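You operate a simulated robot arm through the tools that you are given. There is no shell and no other tool. Be economical: measure what you need, move in short steps, check, and stop when the job is done.

You run a simulated two-armed robot. Do the job below in one go: nothing can be reset, and whatever is moved stays where it is left.

## Task
Press the spin key three times.

The check looks at the end state, three seconds after you hand in, the way a careful person would. Anything else that was tipped, shoved, dropped, spilled or broken makes it a failure.

## Robot
Two 7-joint arms with two-finger parallel grippers on one trunk, on a base that drives. Base frame: it is fixed to the floor where the robot stands at the start and does not move with it; the origin is under the middle of the robot, x ahead of it, y to its left, z up. Lengths are in m, angles in rad, forces in N, time in s.
The left shoulder is at the start at [0.07, 0.163, 1.12], the right one opposite. Places, roughly: spin key [0.6, 0, 0.9]. Payload 3.43 kg a hand.
The TCP of each hand is the grasp point between the finger pads, 0.034 m short of the fingertips. In the tool frame z runs along the fingers and y along their closing line. The gripper opens to 0.128 m. The fingers are 0.024 m wide and 0.012 m thick; the gripper's body (0.048 by 0.13 m) begins 0.096 m behind the TCP.
Orientation is that of the tool frame in the base frame, as a unit quaternion [w, x, y, z]. With the fingers straight down and closing along the base's y, the tool's x points along the base's -x, its y along +y and its z along -z.

## Interface
- The arms move only by the tool nudge_tool. It takes "left_rows", "right_rows" or both (then of equal length, played together; a hand with none holds still); each is a list of rows, each a list of 7 numbers: the closure in counts, from 0 (fully open) to 255 (shut), then the shift along the base's x, y, z in m, then the turn, a rotation vector about the base's x, y, z in rad. In form: [[fingers, x, y, z, ax, ay, az], ...]. A call has 1 to 10 rows; each row is the pose to reach, as a shift and turn from the pose commanded when the call began. Rows are played at 5 a second. More than 0.05 m and 0.15 rad between two rows, or a gripper value outside its range, and nothing of the call is played. Where a pose cannot be reached the arm comes as near as it can. A force on the tool above 40 N (or 10 N above the force at the start of the call, whichever is more), or a blocked arm, ends the call early, and 0.2 s more pass. Each finger travels about 0.153 m/s and halts on what it meets, pressing with about 39 N; the grip force reading is that of the motor and also rises with nothing between the fingers. The clock runs only during rows and for 0.2 s after the last one: add rows that repeat a pose to give the fingers time. The reply holds the time, the measured pose of the TCP, the force on the tool along the base axes, the opening and the grip force, in the units named above and with some noise.
- Cameras (640 x 400 px; columns grow to the right, rows downward): "scene" is now at [0.143, 0.0119, 1.3581]; the picture's right is [0.14, -0.99, 0.00], its down [-0.48, -0.07, -0.88] and it looks along [0.87, 0.13, -0.48] (base axes); focal length 295 px, centre (320, 200). "left" rides on the left gripper at [0.076, 0.011, -0.16] in its tool frame; the picture's right is [-0.15, 0.99, 0.00], its down [-0.88, -0.13, -0.46] and it looks along [-0.45, -0.07, 0.89] (tool axes); focal length 234 px, centre (320, 200). "right" rides on the right gripper at [0.076, -0.011, -0.16] in its tool frame; the picture's right is [0.15, 0.99, 0.00], its down [-0.88, 0.13, -0.46] and it looks along [-0.45, 0.07, 0.89] (tool axes); focal length 234 px, centre (320, 200). There is no depth. A picture from a camera that has moved, and an enlarged one, comes with that camera's place and axes in the base frame and with its lens.
- grab_frame(camera): a new picture of that camera. No time passes.
- move_column(by): slides the trunk up (or, below 0, down) by that many m; the arms and the scene camera ride with it, the base frame stays. It gives what a move gives, with no picture.
- base_move(legs): drives the robot by 1 to 6 legs, each [ahead, left, turn to the left] in m, m and rad, along the robot's own axes; the way and the turn of a leg run together, so that a leg with both is an arc; at most 1.5 m and 3.142 rad a leg. The arms and the cameras ride along, it lands a little off, and it stops where it bumps. It gives what a move gives.
- turn_head(pan, tilt): turns the head with the scene camera to pan (to the left, within 1.501 rad either way) and tilt (down, from -0.506 to 1.204), counted from straight ahead of the robot. It gives what a move gives.
- zoom(camera, box): a new picture of the part [left, top, right, bottom] of that camera's present view, enlarged. No time passes.
- finish_job(): hands the job in; it is judged then, once.

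Work in short steps. Places have to be worked out from the pictures, the camera data and where the tool is seen: move nearer, look again, correct. Check each grasp and each placing, and mend what went wrong. You have 120 turns and 88 pictures in all, those below and enlarged ones among them. Open the grippers and draw the arms clear of the work before you hand the job in, unless the task says otherwise; then end with one line.

The tools are called after ">>>" as a command line: name --argument value ..., lists and objects as JSON in quotes. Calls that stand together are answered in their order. nudge_tool: Moves the arms, as the interface text tells. Its arguments: {"type":"object","properties":{"left_rows":{"type":"array"},"right_rows":{"type":"array"}},"required":[]} The other tools are called the same way: move_column (by) slides the trunk up or down; base_move (legs) drives the base; turn_head (pan, tilt) turns the head that bears the scene camera; grab_frame (camera) takes a picture; zoom (camera, box) takes an enlarged picture of a part of a camera's view; finish_job () hands the job in.

At the start:

```text
time_s: 0.0
left_tool_pos: [0.6992, 0.2704, 1.0575]
left_orientation: [0.001, -0.001, 1.0, 0.0]
left_ft_force: [-0.1, -0.2, 0.8]
left_gripper_width: 0.1278
left_gripper_force: 0.1
right_tool_pos: [0.6943, -0.263, 1.0916]
right_orientation: [0.0, 0.0, 1.0, 0.0]
right_ft_force: [-0.6, 0.1, 0.2]
right_gripper_width: 0.1278
right_gripper_force: 0.1
trunk travel left (down, up): [-0.6, 0.34]
robot x, y, heading: [-0.002, -0.0004, 0.002]
head pan, tilt: [0.143, 0.503]
```

scene: 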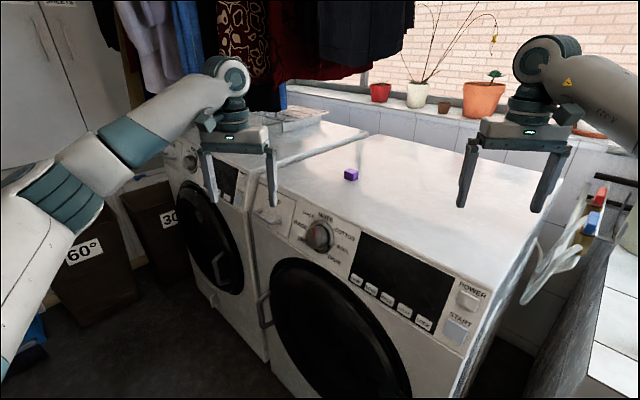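
right: 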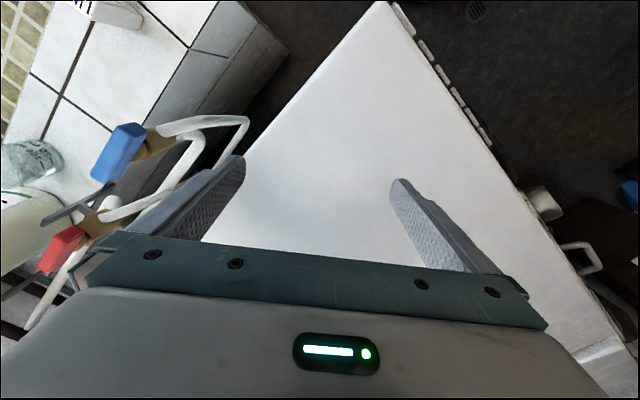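
left: 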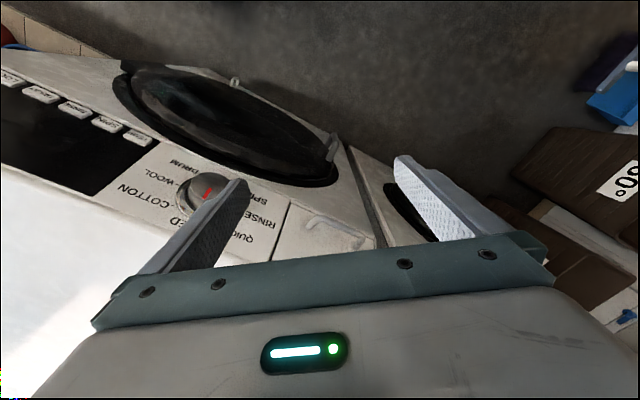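

The scene shows a washing machine with a row of keys under the dark display. I zoom in on the keys to find "spin".

>>> zoom --camera "scene" --box '[340, 230, 500, 350]'

>>> zoom --camera "scene" --box '[240, 180, 380, 280]'

```text
3.33 times, centred on (420, 290) of scene
camera zoom: at [0.143, 0.0119, 1.3581], right [0.14, -0.99, 0.0], down [-0.48, -0.07, -0.88], along [0.87, 0.13, -0.48], focal length 984 px, centre (-13, -100)
```

zoom: 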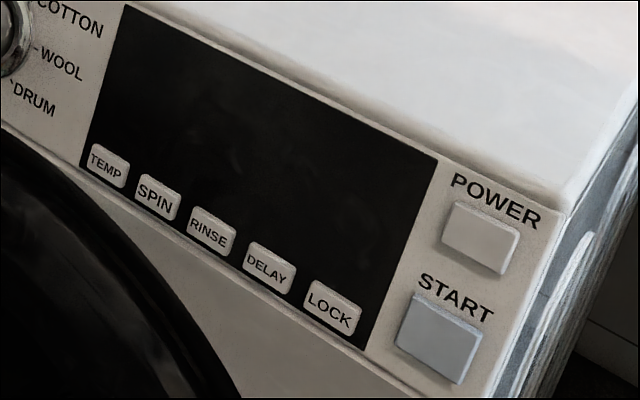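

```text
4.00 times, centred on (310, 230) of scene
camera zoom: at [0.143, 0.0119, 1.3581], right [0.14, -0.99, 0.0], down [-0.48, -0.07, -0.88], along [0.87, 0.13, -0.48], focal length 1181 px, centre (360, 80)
```

zoom: 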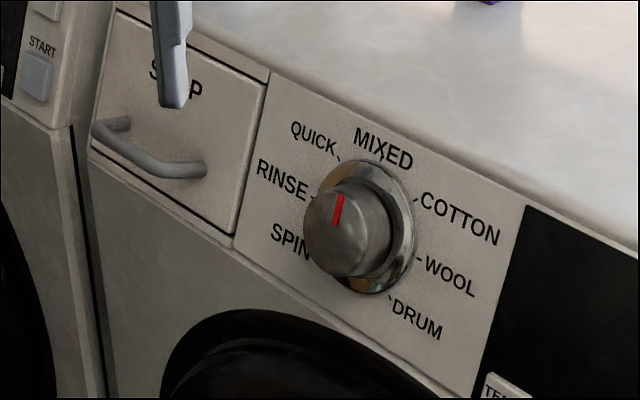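

The two views together put the spin key near [0.633, -0.029, 0.871]. It sits on a panel yawed about 37° and leaning back about 20°, with outward normal about (-0.75, 0.56, 0.34). I'll back the base off a little so the left arm has room to point along the inward normal.

>>> base_move --legs '[[-0.22, 0, 0]]'

```text
time_s: 1.7
left_tool_pos: [0.4777, 0.2717, 1.0573]
left_orientation: [-0.001, -0.001, 1.0, 0.0]
left_ft_force: [0.1, -0.3, 1.4]
left_gripper_width: 0.1281
left_gripper_force: 0.0
right_tool_pos: [0.4734, -0.2612, 1.0903]
right_orientation: [-0.001, -0.001, 1.0, 0.0]
right_ft_force: [-0.1, 0.0, 0.1]
right_gripper_width: 0.1281
right_gripper_force: 0.1
trunk travel left (down, up): [-0.6, 0.34]
robot x, y, heading: [-0.2189, 0.0018, 0.004]
head pan, tilt: [0.143, 0.503]
```

The base is back 0.22 m and the left hand is clear of the machine front. Next I shut the left gripper and yaw it by -0.64 rad.

>>> nudge_tool --left_rows '[[255, 0, 0, 0.02, 0, 0, -0.13], [255, 0, 0, 0.04, 0, 0, -0.26], [255, 0, 0, 0.05, 0, 0, -0.39], [255, 0, 0, 0.05, 0, 0, -0.52], [255, 0, 0, 0.05, 0, 0, -0.64], [255, 0, 0, 0.05, 0, 0, -0.64]]'

>>> nudge_tool --left_rows '[[255, 0, 0, 0, -0.08, -0.107, 0], [255, 0, 0, 0, -0.16, -0.214, 0], [255, 0, 0, 0, -0.24, -0.321, 0], [255, 0, 0, 0, -0.32, -0.428, 0], [255, 0, 0, 0, -0.4, -0.535, 0], [255, 0, 0, 0, -0.48, -0.642, 0], [255, 0, 0, 0, -0.56, -0.749, 0], [255, 0, 0, 0, -0.64, -0.856, 0], [255, 0, 0, 0, -0.72, -0.963, 0], [255, 0, 0, 0, -0.73, -0.976, 0]]'

>>> grab_frame --camera "left"

>>> grab_frame --camera "scene"

```text
time_s: 3.1
left_tool_pos: [0.4776, 0.272, 1.1072]
left_orientation: [0.0, 0.313, 0.95, -0.001]
left_ft_force: [0.5, 0.6, 0.3]
left_gripper_width: 0.0
left_gripper_force: 33.0
right_tool_pos: [0.4752, -0.261, 1.0901]
right_orientation: [0.0, -0.002, 1.0, 0.0]
right_ft_force: [-0.1, 0.7, 0.0]
right_gripper_width: 0.128
right_gripper_force: 0.0
trunk travel left (down, up): [-0.6, 0.34]
robot x, y, heading: [-0.2217, 0.002, 0.004]
head pan, tilt: [0.143, 0.503]
```

```text
time_s: 5.3
left_tool_pos: [0.4764, 0.272, 1.107]
left_orientation: [0.543, 0.257, 0.778, -0.183]
left_ft_force: [-0.3, 0.2, -0.3]
left_gripper_width: 0.0
left_gripper_force: 33.1
right_tool_pos: [0.4734, -0.2613, 1.0908]
right_orientation: [0.0, -0.002, 1.0, 0.001]
right_ft_force: [0.1, -1.1, -0.1]
right_gripper_width: 0.128
right_gripper_force: 0.0
trunk travel left (down, up): [-0.6, 0.34]
robot x, y, heading: [-0.2188, 0.0011, 0.007]
head pan, tilt: [0.143, 0.503]
```

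```text
82 pictures are left
camera left: at [0.3421, 0.3865, 1.0916], right [0.63, 0.76, 0.13], down [-0.18, -0.03, 0.98], along [0.76, -0.64, 0.12], focal length 234 px, centre (320, 200)
```

left: 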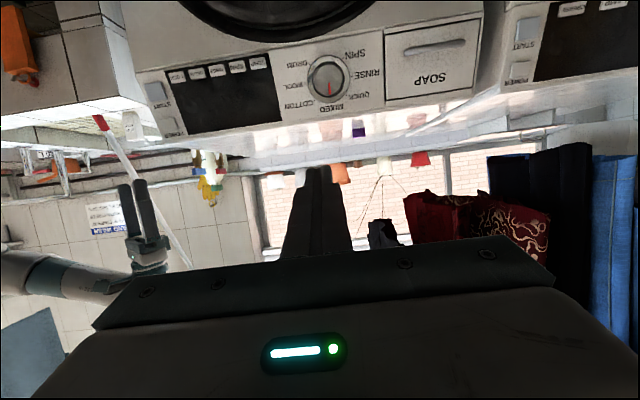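

```text
81 pictures are left
camera scene: at [-0.0786, 0.0117, 1.3582], right [0.15, -0.99, 0.0], down [-0.48, -0.07, -0.88], along [0.87, 0.13, -0.48], focal length 295 px, centre (320, 200)
```

scene: 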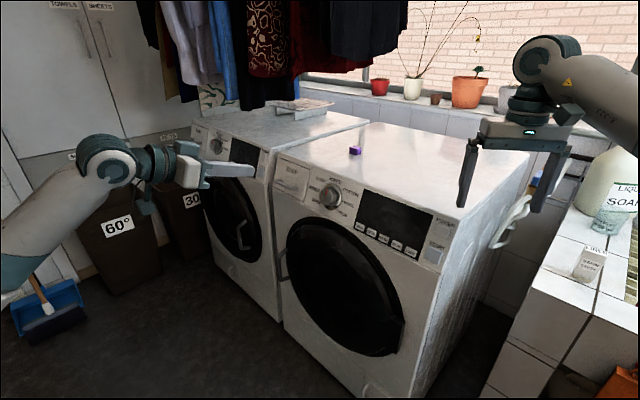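

The orientation looks right, square to the panel. I move to a standoff about 0.16 m out along the key's normal.

>>> nudge_tool --left_rows '[[255, 0, -0.035, -0.03, 0, 0, 0], [255, 0, -0.07, -0.06, 0, 0, 0], [255, 0, -0.105, -0.09, 0, 0, 0], [255, 0, -0.14, -0.12, 0, 0, 0], [255, 0.005, -0.17, -0.15, 0, 0, 0], [255, 0.011, -0.192, -0.17, 0, 0, 0], [255, 0.011, -0.192, -0.17, 0, 0, 0]]'

>>> grab_frame --camera "left"

>>> zoom --camera "scene" --box '[300, 160, 460, 260]'

```text
time_s: 6.9
left_tool_pos: [0.4877, 0.0805, 0.936]
left_orientation: [0.542, 0.258, 0.779, -0.184]
left_ft_force: [0.3, -0.6, 0.3]
left_gripper_width: 0.0
left_gripper_force: 33.4
right_tool_pos: [0.4728, -0.2608, 1.0899]
right_orientation: [0.0, -0.003, 1.0, 0.0]
right_ft_force: [0.3, -0.6, -0.3]
right_gripper_width: 0.128
right_gripper_force: 0.0
trunk travel left (down, up): [-0.6, 0.34]
robot x, y, heading: [-0.2211, -0.0018, 0.01]
head pan, tilt: [0.143, 0.503]
```

```text
80 pictures are left
camera left: at [0.3536, 0.195, 0.9203], right [0.63, 0.76, 0.13], down [-0.17, -0.03, 0.98], along [0.76, -0.64, 0.12], focal length 234 px, centre (320, 200)
```

left: 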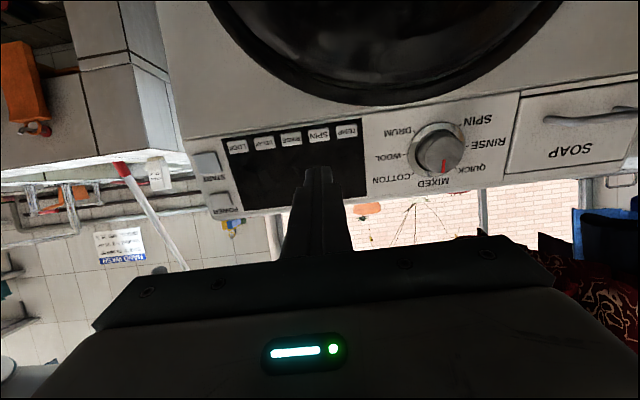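

```text
4.00 times, centred on (380, 210) of scene
camera zoom: at [-0.079, 0.0125, 1.3582], right [0.15, -0.99, 0.0], down [-0.48, -0.07, -0.88], along [0.87, 0.13, -0.48], focal length 1181 px, centre (80, 160)
```

zoom: 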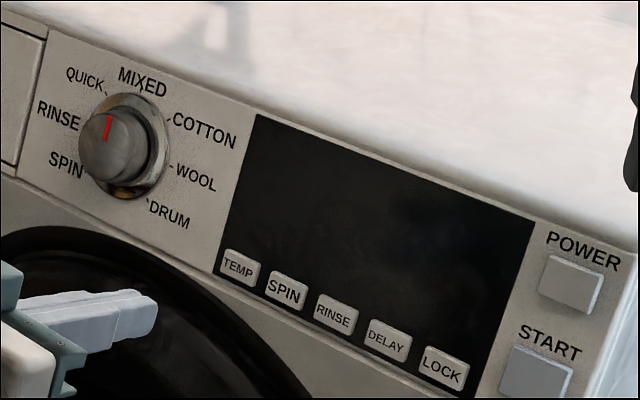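

Triangulating again gives [0.632, -0.027, 0.869], and the tool axis runs right through it. I advance 0.125 m along the tool axis, which should leave about 3 cm.

>>> nudge_tool --left_rows '[[255, 0.0234, -0.0177, -0.0108, 0, 0, 0], [255, 0.0468, -0.0354, -0.0217, 0, 0, 0], [255, 0.0702, -0.0531, -0.0325, 0, 0, 0], [255, 0.0936, -0.0708, -0.0434, 0, 0, 0], [255, 0.0936, -0.0708, -0.0434, 0, 0, 0]]'

>>> zoom --camera "left" --box '[220, 60, 420, 185]'

>>> zoom --camera "scene" --box '[310, 190, 438, 270]'

```text
time_s: 8.1
left_tool_pos: [0.582, 0.0083, 0.8964]
left_orientation: [0.543, 0.257, 0.779, -0.183]
left_ft_force: [0.6, 0.2, 0.1]
left_gripper_width: 0.0002
left_gripper_force: 33.0
right_tool_pos: [0.4731, -0.2609, 1.0903]
right_orientation: [0.0, -0.002, 1.0, 0.0]
right_ft_force: [0.1, -0.6, -0.1]
right_gripper_width: 0.128
right_gripper_force: 0.1
trunk travel left (down, up): [-0.6, 0.34]
robot x, y, heading: [-0.2215, -0.0014, 0.004]
head pan, tilt: [0.143, 0.503]
```

```text
3.20 times, centred on (320, 122) of left
camera zoom: at [0.4479, 0.1224, 0.8799], right [0.63, 0.76, 0.13], down [-0.17, -0.03, 0.98], along [0.76, -0.64, 0.12], focal length 749 px, centre (320, 448)
```

zoom: 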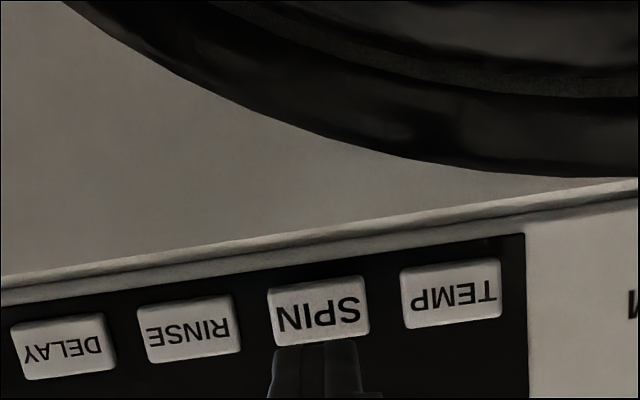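

```text
5.00 times, centred on (374, 230) of scene
camera zoom: at [-0.0792, 0.0126, 1.3582], right [0.15, -0.99, 0.0], down [-0.48, -0.07, -0.88], along [0.87, 0.13, -0.48], focal length 1476 px, centre (50, 50)
```

zoom: 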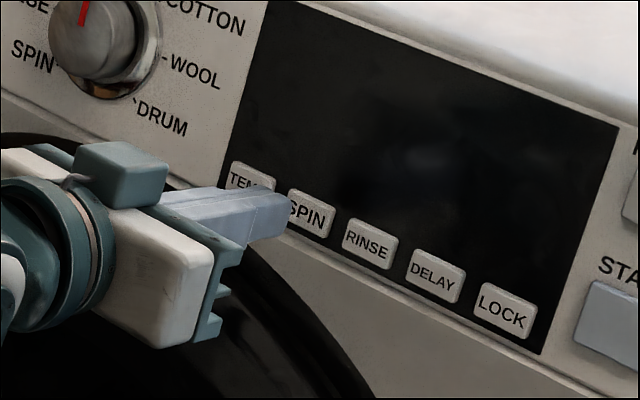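

The tip is about 3 cm off, centred sideways and roughly 4 mm high. I move forward 0.02 and down 3 mm, then look.

>>> nudge_tool --left_rows '[[255, 0.0075, -0.0057, -0.0065, 0, 0, 0], [255, 0.015, -0.0113, -0.0099, 0, 0, 0], [255, 0.015, -0.0113, -0.0099, 0, 0, 0]]'

>>> zoom --camera "left" --box '[220, 60, 420, 185]'

>>> zoom --camera "scene" --box '[340, 210, 404, 250]'

```text
time_s: 8.9
left_tool_pos: [0.5965, -0.0017, 0.8852]
left_orientation: [0.542, 0.256, 0.779, -0.182]
left_ft_force: [-0.4, -0.1, 0.6]
left_gripper_width: 0.0
left_gripper_force: 33.1
right_tool_pos: [0.473, -0.2596, 1.0899]
right_orientation: [0.0, -0.001, 1.0, -0.001]
right_ft_force: [-0.5, -0.3, 0.1]
right_gripper_width: 0.128
right_gripper_force: 0.1
trunk travel left (down, up): [-0.6, 0.34]
robot x, y, heading: [-0.2197, -0.0015, 0.004]
head pan, tilt: [0.143, 0.503]
```

```text
3.20 times, centred on (320, 122) of left
camera zoom: at [0.4624, 0.1122, 0.8692], right [0.63, 0.76, 0.13], down [-0.17, -0.03, 0.98], along [0.76, -0.64, 0.12], focal length 749 px, centre (320, 448)
```

zoom: 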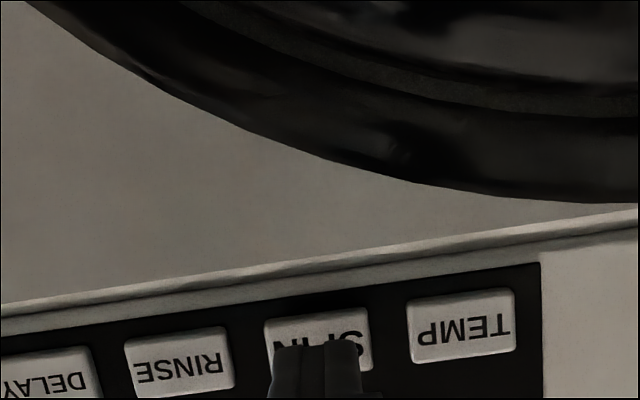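

```text
10.00 times, centred on (372, 230) of scene
camera zoom: at [-0.0787, 0.0121, 1.3581], right [0.15, -0.99, 0.0], down [-0.48, -0.07, -0.88], along [0.87, 0.13, -0.48], focal length 2952 px, centre (-200, -100)
```

zoom: 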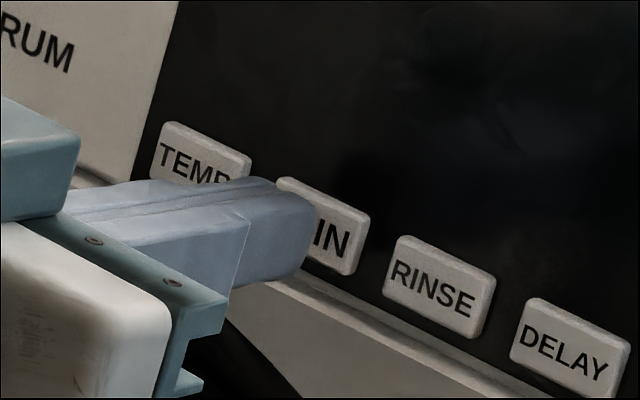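

The tip is lined up over SPIN with about 1 cm left. I advance in small steps and watch the force.

>>> nudge_tool --left_rows '[[255, 0.003, -0.0023, -0.0014, 0, 0, 0], [255, 0.006, -0.0045, -0.0028, 0, 0, 0], [255, 0.006, -0.0045, -0.0028, 0, 0, 0]]'

>>> zoom --camera "scene" --box '[340, 210, 404, 250]'

```text
time_s: 9.7
left_tool_pos: [0.6035, -0.0076, 0.882]
left_orientation: [0.543, 0.255, 0.779, -0.181]
left_ft_force: [-1.1, -0.2, 0.0]
left_gripper_width: 0.0
left_gripper_force: 33.3
right_tool_pos: [0.4741, -0.2609, 1.0903]
right_orientation: [0.001, -0.002, 1.0, 0.0]
right_ft_force: [0.1, 0.1, 0.7]
right_gripper_width: 0.128
right_gripper_force: 0.0
trunk travel left (down, up): [-0.6, 0.34]
robot x, y, heading: [-0.2223, 0.0013, 0.0]
head pan, tilt: [0.143, 0.503]
```

```text
10.00 times, centred on (372, 230) of scene
camera zoom: at [-0.0787, 0.012, 1.3581], right [0.15, -0.99, 0.0], down [-0.48, -0.07, -0.88], along [0.87, 0.13, -0.48], focal length 2952 px, centre (-200, -100)
```

zoom: 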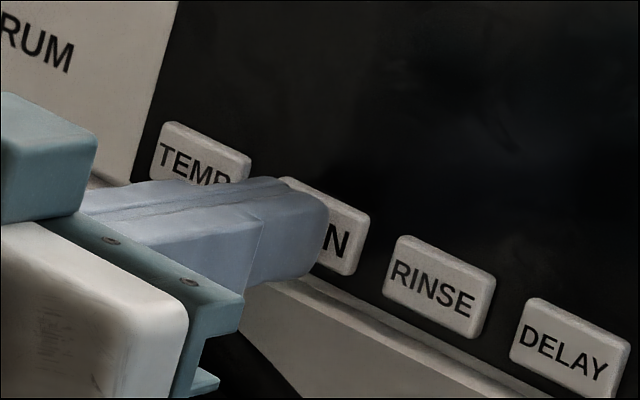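

No contact yet. I go 4 mm further and check both views.

>>> nudge_tool --left_rows '[[255, 0.003, -0.0023, -0.0014, 0, 0, 0], [255, 0.003, -0.0023, -0.0014, 0, 0, 0]]'

>>> zoom --camera "left" --box '[260, 110, 380, 185]'

>>> zoom --camera "scene" --box '[340, 210, 404, 250]'

```text
time_s: 10.3
left_tool_pos: [0.6055, -0.0092, 0.8807]
left_orientation: [0.542, 0.257, 0.779, -0.183]
left_ft_force: [0.0, -0.8, 0.3]
left_gripper_width: 0.0
left_gripper_force: 33.1
right_tool_pos: [0.4741, -0.26, 1.0899]
right_orientation: [0.0, -0.002, 1.0, 0.0]
right_ft_force: [0.0, -0.1, -0.1]
right_gripper_width: 0.1278
right_gripper_force: 0.0
trunk travel left (down, up): [-0.6, 0.34]
robot x, y, heading: [-0.2194, 0.0027, 0.004]
head pan, tilt: [0.143, 0.503]
```

```text
5.33 times, centred on (320, 148) of left
camera zoom: at [0.4718, 0.1061, 0.8644], right [0.63, 0.76, 0.13], down [-0.17, -0.03, 0.98], along [0.76, -0.64, 0.12], focal length 1249 px, centre (320, 480)
```

zoom: 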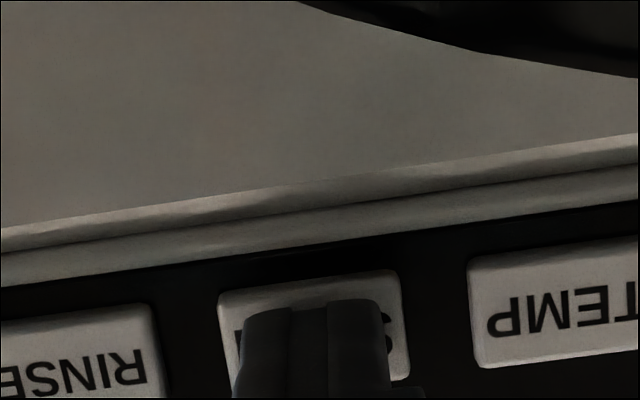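

```text
10.00 times, centred on (372, 230) of scene
camera zoom: at [-0.0788, 0.0121, 1.3582], right [0.15, -0.99, 0.0], down [-0.48, -0.07, -0.88], along [0.87, 0.13, -0.48], focal length 2952 px, centre (-200, -100)
```

zoom: 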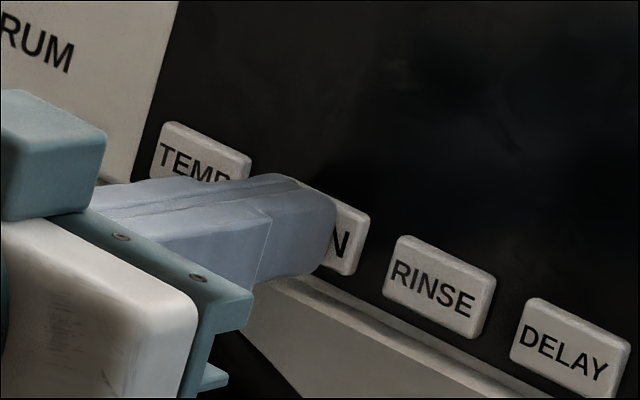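

The left view shows the tip centred on the key and nearly touching. I continue in 3 mm steps.

>>> nudge_tool --left_rows '[[255, 0.00225, -0.0017, -0.001, 0, 0, 0], [255, 0.00225, -0.0017, -0.001, 0, 0, 0]]'

>>> nudge_tool --left_rows '[[255, 0.00225, -0.0017, -0.001, 0, 0, 0], [255, 0.00225, -0.0017, -0.001, 0, 0, 0]]'

>>> zoom --camera "scene" --box '[340, 190, 436, 250]'

```text
time_s: 10.9
left_tool_pos: [0.6082, -0.0101, 0.8797]
left_orientation: [0.542, 0.256, 0.779, -0.182]
left_ft_force: [-0.2, 0.0, 0.6]
left_gripper_width: 0.0
left_gripper_force: 33.2
right_tool_pos: [0.4747, -0.2611, 1.0892]
right_orientation: [0.0, -0.002, 1.0, 0.0]
right_ft_force: [-0.9, 0.2, 0.1]
right_gripper_width: 0.1277
right_gripper_force: 0.0
trunk travel left (down, up): [-0.6, 0.34]
robot x, y, heading: [-0.221, -0.0031, 0.005]
head pan, tilt: [0.143, 0.503]
```

```text
time_s: 11.5
left_tool_pos: [0.6104, -0.0117, 0.878]
left_orientation: [0.542, 0.256, 0.779, -0.182]
left_ft_force: [-1.4, 1.2, 1.5]
left_gripper_width: 0.0002
left_gripper_force: 32.7
right_tool_pos: [0.4726, -0.2609, 1.0902]
right_orientation: [0.0, -0.002, 1.0, 0.0]
right_ft_force: [0.1, -0.4, 0.3]
right_gripper_width: 0.128
right_gripper_force: 0.1
trunk travel left (down, up): [-0.6, 0.34]
robot x, y, heading: [-0.2175, 0.0018, 0.0]
head pan, tilt: [0.143, 0.503]
```

```text
6.67 times, centred on (388, 220) of scene
camera zoom: at [-0.079, 0.0122, 1.3582], right [0.15, -0.99, 0.0], down [-0.48, -0.07, -0.88], along [0.87, 0.13, -0.48], focal length 1968 px, centre (-133, 67)
```

zoom: 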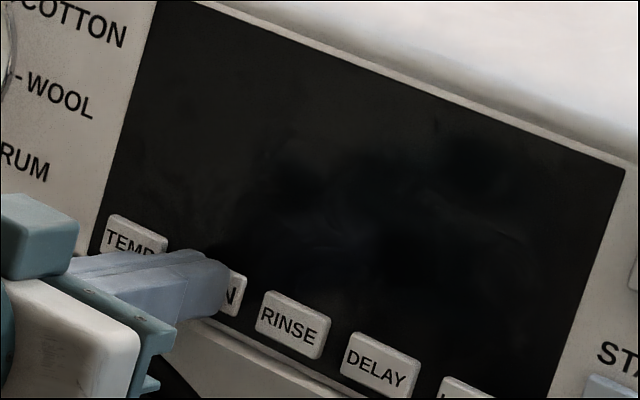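

About 2 N along the normal means contact has begun. I push on 2 mm at a time.

>>> nudge_tool --left_rows '[[255, 0.0015, -0.0011, -0.0007, 0, 0, 0], [255, 0.0015, -0.0011, -0.0007, 0, 0, 0]]'

>>> nudge_tool --left_rows '[[255, 0.0015, -0.0011, -0.0007, 0, 0, 0], [255, 0.0015, -0.0011, -0.0007, 0, 0, 0]]'

>>> zoom --camera "scene" --box '[340, 190, 436, 250]'

```text
time_s: 12.1
left_tool_pos: [0.6105, -0.0136, 0.8761]
left_orientation: [0.543, 0.256, 0.779, -0.182]
left_ft_force: [-6.7, 2.9, 0.3]
left_gripper_width: 0.0
left_gripper_force: 33.3
right_tool_pos: [0.4731, -0.2601, 1.0908]
right_orientation: [0.0, -0.002, 1.0, 0.0]
right_ft_force: [0.3, -0.5, 0.1]
right_gripper_width: 0.1282
right_gripper_force: 0.0
trunk travel left (down, up): [-0.6, 0.34]
robot x, y, heading: [-0.2222, -0.0032, 0.005]
head pan, tilt: [0.143, 0.503]
```

```text
time_s: 12.7
left_tool_pos: [0.6127, -0.0135, 0.8769]
left_orientation: [0.543, 0.256, 0.779, -0.182]
left_ft_force: [-10.1, 5.2, 1.5]
left_gripper_width: 0.0002
left_gripper_force: 32.9
right_tool_pos: [0.4732, -0.2591, 1.0909]
right_orientation: [0.001, -0.002, 1.0, 0.0]
right_ft_force: [0.1, 0.9, -0.2]
right_gripper_width: 0.1281
right_gripper_force: 0.1
trunk travel left (down, up): [-0.6, 0.34]
robot x, y, heading: [-0.2213, -0.0017, 0.003]
head pan, tilt: [0.143, 0.503]
```

```text
6.67 times, centred on (388, 220) of scene
camera zoom: at [-0.0802, 0.0127, 1.3583], right [0.15, -0.99, 0.0], down [-0.48, -0.07, -0.88], along [0.87, 0.13, -0.48], focal length 1968 px, centre (-133, 67)
```

zoom: 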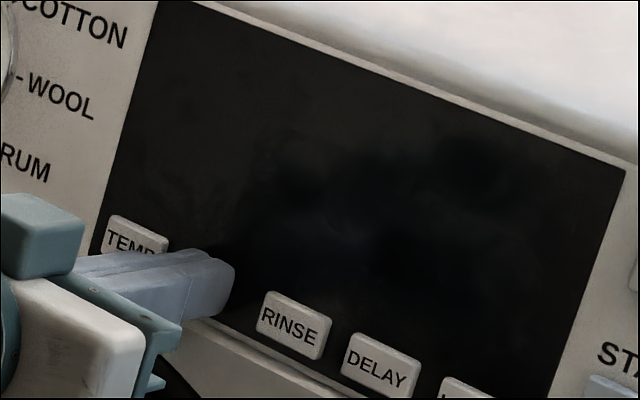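

The key is now sunk in and no longer visible beside the tip, at about 11 N. I push 2 mm more to make sure it is fully down.

>>> nudge_tool --left_rows '[[255, 0.0015, -0.0011, -0.0007, 0, 0, 0], [255, 0.0015, -0.0011, -0.0007, 0, 0, 0]]'

>>> zoom --camera "scene" --box '[340, 190, 436, 250]'

>>> zoom --camera "left" --box '[260, 110, 380, 185]'

```text
time_s: 13.3
left_tool_pos: [0.613, -0.0134, 0.8775]
left_orientation: [0.543, 0.256, 0.778, -0.183]
left_ft_force: [-19.3, 9.4, 0.9]
left_gripper_width: 0.0
left_gripper_force: 32.7
right_tool_pos: [0.4716, -0.2592, 1.0919]
right_orientation: [0.001, -0.001, 1.0, -0.002]
right_ft_force: [-0.5, -0.1, 0.4]
right_gripper_width: 0.128
right_gripper_force: 0.0
trunk travel left (down, up): [-0.6, 0.34]
robot x, y, heading: [-0.2237, 0.0019, 0.0]
head pan, tilt: [0.143, 0.503]
```

```text
6.67 times, centred on (388, 220) of scene
camera zoom: at [-0.0816, 0.0135, 1.3584], right [0.15, -0.99, 0.0], down [-0.47, -0.07, -0.88], along [0.87, 0.13, -0.48], focal length 1968 px, centre (-133, 67)
```

zoom: 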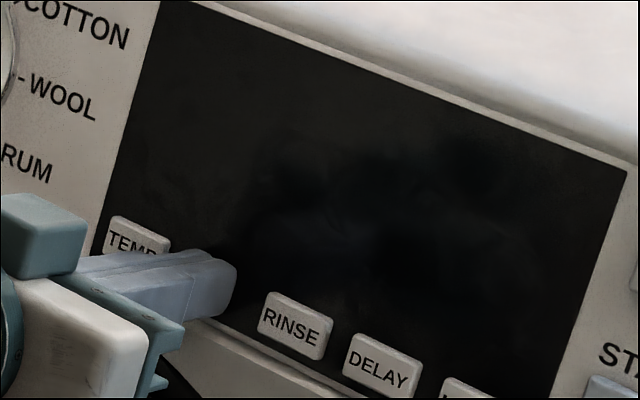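

```text
5.33 times, centred on (320, 148) of left
camera zoom: at [0.4782, 0.1014, 0.8611], right [0.63, 0.76, 0.13], down [-0.17, -0.03, 0.98], along [0.76, -0.64, 0.12], focal length 1249 px, centre (320, 480)
```

zoom: 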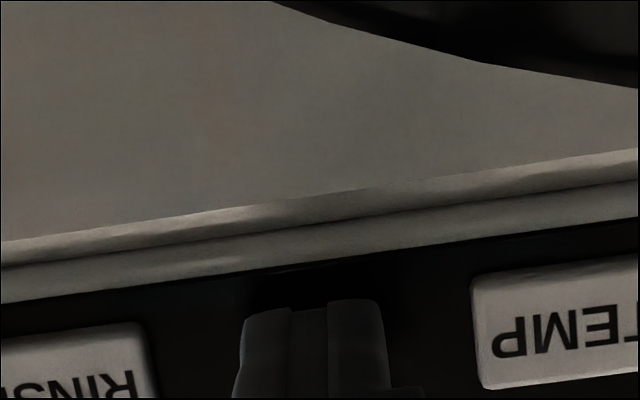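

The key is fully down: the tip is stopped at about 21 N and the key face is flush. That is press one. I back off 16 mm and check that the key comes back out.

>>> nudge_tool --left_rows '[[255, -0.006, 0.0045, 0.0028, 0, 0, 0], [255, -0.012, 0.009, 0.0056, 0, 0, 0], [255, -0.012, 0.009, 0.0056, 0, 0, 0]]'

>>> zoom --camera "scene" --box '[340, 190, 436, 250]'

>>> zoom --camera "left" --box '[260, 110, 380, 185]'

```text
time_s: 14.1
left_tool_pos: [0.603, -0.0072, 0.8828]
left_orientation: [0.541, 0.257, 0.779, -0.183]
left_ft_force: [0.8, -0.1, -0.7]
left_gripper_width: 0.0
left_gripper_force: 32.8
right_tool_pos: [0.4734, -0.2613, 1.0895]
right_orientation: [0.0, -0.001, 1.0, 0.0]
right_ft_force: [-0.3, -0.6, 1.1]
right_gripper_width: 0.1281
right_gripper_force: 0.1
trunk travel left (down, up): [-0.6, 0.34]
robot x, y, heading: [-0.2238, 0.0003, 0.001]
head pan, tilt: [0.143, 0.503]
```

```text
6.67 times, centred on (388, 220) of scene
camera zoom: at [-0.0782, 0.0117, 1.3581], right [0.15, -0.99, 0.0], down [-0.48, -0.07, -0.88], along [0.87, 0.13, -0.48], focal length 1968 px, centre (-133, 67)
```

zoom: 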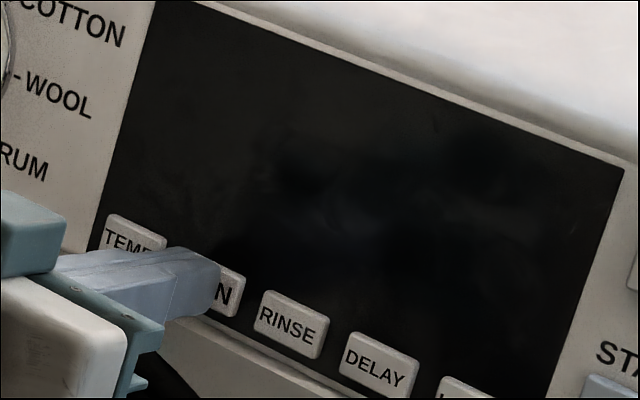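

```text
5.33 times, centred on (320, 148) of left
camera zoom: at [0.4694, 0.1074, 0.867], right [0.63, 0.76, 0.13], down [-0.17, -0.03, 0.98], along [0.76, -0.65, 0.12], focal length 1249 px, centre (320, 480)
```

zoom: 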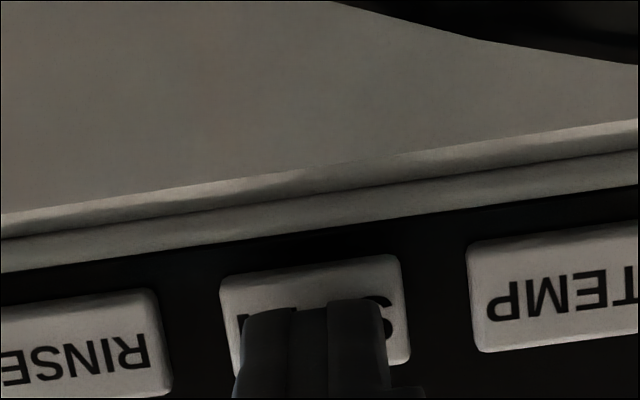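

The key sprang back out, so press one is clean. For press two I go back to the same depth.

>>> nudge_tool --left_rows '[[255, 0.004, -0.003, -0.0019, 0, 0, 0], [255, 0.008, -0.006, -0.0037, 0, 0, 0], [255, 0.012, -0.009, -0.0056, 0, 0, 0], [255, 0.012, -0.009, -0.0056, 0, 0, 0], [255, 0.012, -0.009, -0.0056, 0, 0, 0]]'

>>> zoom --camera "scene" --box '[340, 190, 436, 250]'

```text
time_s: 15.3
left_tool_pos: [0.6126, -0.0144, 0.8787]
left_orientation: [0.543, 0.256, 0.778, -0.183]
left_ft_force: [-8.6, 8.3, 4.5]
left_gripper_width: 0.0
left_gripper_force: 32.8
right_tool_pos: [0.4726, -0.259, 1.091]
right_orientation: [0.001, -0.001, 1.0, -0.002]
right_ft_force: [-0.8, -0.6, -0.1]
right_gripper_width: 0.1281
right_gripper_force: 0.1
trunk travel left (down, up): [-0.6, 0.34]
robot x, y, heading: [-0.2199, 0.0006, 0.002]
head pan, tilt: [0.143, 0.503]
```

```text
6.67 times, centred on (388, 220) of scene
camera zoom: at [-0.0808, 0.0134, 1.3584], right [0.15, -0.99, 0.0], down [-0.47, -0.07, -0.88], along [0.87, 0.13, -0.48], focal length 1968 px, centre (-133, 67)
```

zoom: 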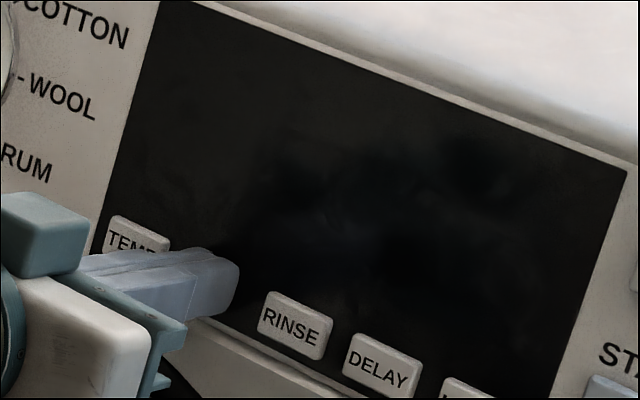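

Press two is fully down, with the key hidden and flush and about 13 N on the tool. I retract and check that it releases.

>>> nudge_tool --left_rows '[[255, -0.006, 0.0045, 0.0028, 0, 0, 0], [255, -0.012, 0.009, 0.0056, 0, 0, 0], [255, -0.012, 0.009, 0.0056, 0, 0, 0]]'

>>> zoom --camera "scene" --box '[340, 190, 436, 250]'

```text
time_s: 16.1
left_tool_pos: [0.601, -0.0082, 0.883]
left_orientation: [0.542, 0.257, 0.779, -0.183]
left_ft_force: [-0.2, 0.3, 0.5]
left_gripper_width: 0.0
left_gripper_force: 33.0
right_tool_pos: [0.4739, -0.2623, 1.0893]
right_orientation: [0.0, -0.002, 1.0, -0.001]
right_ft_force: [0.3, 0.4, 0.4]
right_gripper_width: 0.128
right_gripper_force: 0.1
trunk travel left (down, up): [-0.6, 0.34]
robot x, y, heading: [-0.2249, 0.0004, 0.003]
head pan, tilt: [0.143, 0.503]
```

```text
6.67 times, centred on (388, 220) of scene
camera zoom: at [-0.0783, 0.0117, 1.3581], right [0.15, -0.99, 0.0], down [-0.48, -0.07, -0.88], along [0.87, 0.13, -0.48], focal length 1968 px, centre (-133, 67)
```

zoom: 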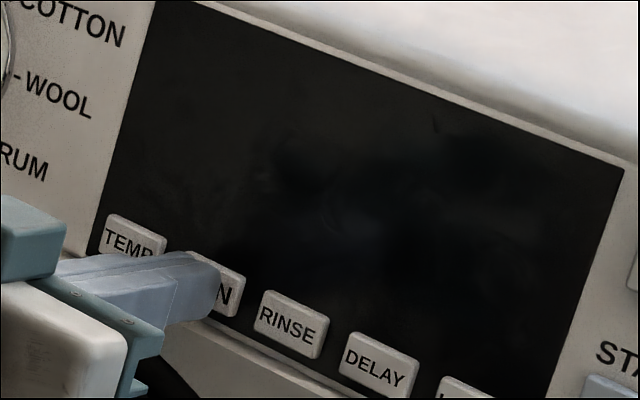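

The key is out again. Now press three.

>>> nudge_tool --left_rows '[[255, 0.004, -0.003, -0.0019, 0, 0, 0], [255, 0.008, -0.006, -0.0037, 0, 0, 0], [255, 0.012, -0.009, -0.0056, 0, 0, 0], [255, 0.012, -0.009, -0.0056, 0, 0, 0], [255, 0.012, -0.009, -0.0056, 0, 0, 0]]'

>>> zoom --camera "scene" --box '[340, 190, 436, 250]'

```text
time_s: 17.3
left_tool_pos: [0.6109, -0.0143, 0.8763]
left_orientation: [0.543, 0.256, 0.779, -0.182]
left_ft_force: [-19.2, 12.4, 0.5]
left_gripper_width: 0.0
left_gripper_force: 33.3
right_tool_pos: [0.4718, -0.2585, 1.0922]
right_orientation: [0.001, -0.001, 1.0, -0.002]
right_ft_force: [0.9, -0.7, -0.7]
right_gripper_width: 0.1281
right_gripper_force: 0.1
trunk travel left (down, up): [-0.6, 0.34]
robot x, y, heading: [-0.2249, -0.0007, 0.001]
head pan, tilt: [0.143, 0.503]
```

```text
6.67 times, centred on (388, 220) of scene
camera zoom: at [-0.0818, 0.0139, 1.3584], right [0.15, -0.99, 0.0], down [-0.47, -0.07, -0.88], along [0.87, 0.13, -0.48], focal length 1968 px, centre (-133, 67)
```

zoom: 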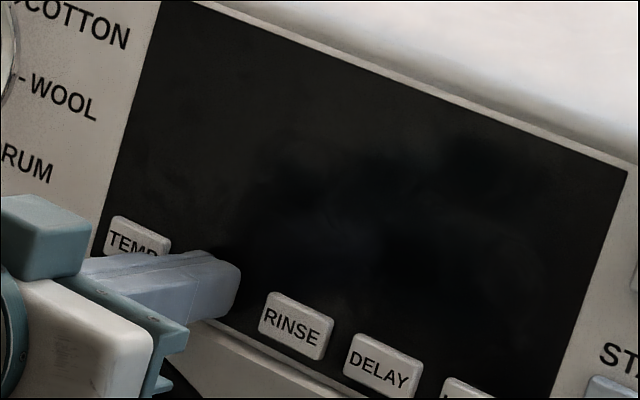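

Press three is fully down. I retract 0.15 m along the tool axis, opening the gripper only near the end.

>>> nudge_tool --left_rows '[[255, -0.012, 0.009, 0.0056, 0, 0, 0], [255, -0.035, 0.0265, 0.0163, 0, 0, 0], [255, -0.06, 0.0454, 0.028, 0, 0, 0], [255, -0.09, 0.068, 0.042, 0, 0, 0], [255, -0.12, 0.091, 0.056, 0, 0, 0], [0, -0.12, 0.091, 0.056, 0, 0, 0], [0, -0.12, 0.091, 0.056, 0, 0, 0], [0, -0.12, 0.091, 0.056, 0, 0, 0]]'

>>> grab_frame --camera "scene"

>>> zoom --camera "scene" --box '[310, 160, 470, 260]'

```text
time_s: 19.1
left_tool_pos: [0.4952, 0.0758, 0.931]
left_orientation: [0.542, 0.256, 0.779, -0.182]
left_ft_force: [-0.5, 0.1, 0.6]
left_gripper_width: 0.1279
left_gripper_force: 0.0
right_tool_pos: [0.4731, -0.2611, 1.0901]
right_orientation: [0.0, -0.002, 1.0, -0.001]
right_ft_force: [0.5, 0.1, 0.1]
right_gripper_width: 0.1283
right_gripper_force: 0.1
trunk travel left (down, up): [-0.6, 0.34]
robot x, y, heading: [-0.223, -0.0003, 0.007]
head pan, tilt: [0.143, 0.503]
```

```text
62 pictures are left
camera scene: at [-0.0786, 0.0118, 1.3581], right [0.15, -0.99, 0.0], down [-0.48, -0.07, -0.88], along [0.87, 0.13, -0.48], focal length 295 px, centre (320, 200)
```

scene: 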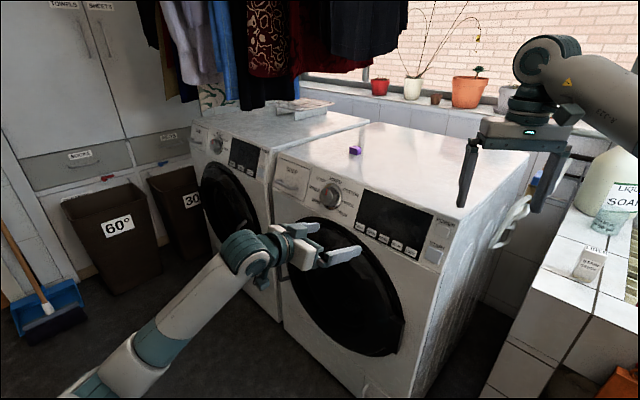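

```text
4.00 times, centred on (390, 210) of scene
camera zoom: at [-0.0786, 0.0118, 1.3581], right [0.15, -0.99, 0.0], down [-0.48, -0.07, -0.88], along [0.87, 0.13, -0.48], focal length 1181 px, centre (40, 160)
```

zoom: 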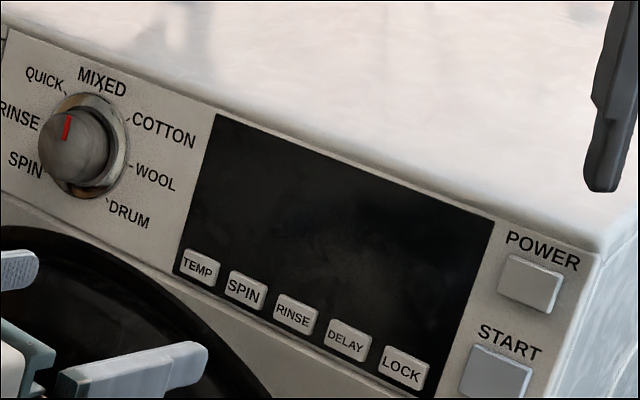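

The spin key is out again, the dial and everything else are unmoved, and the arm is clear with its gripper open. I hand in the job.

>>> finish_job

```text
The job is handed in.
```

I pressed the spin key fully down three times; it sprang back out after each press, though the display stayed dark and never showed a count. Nothing else was moved, and the left gripper is open with the arm drawn clear.
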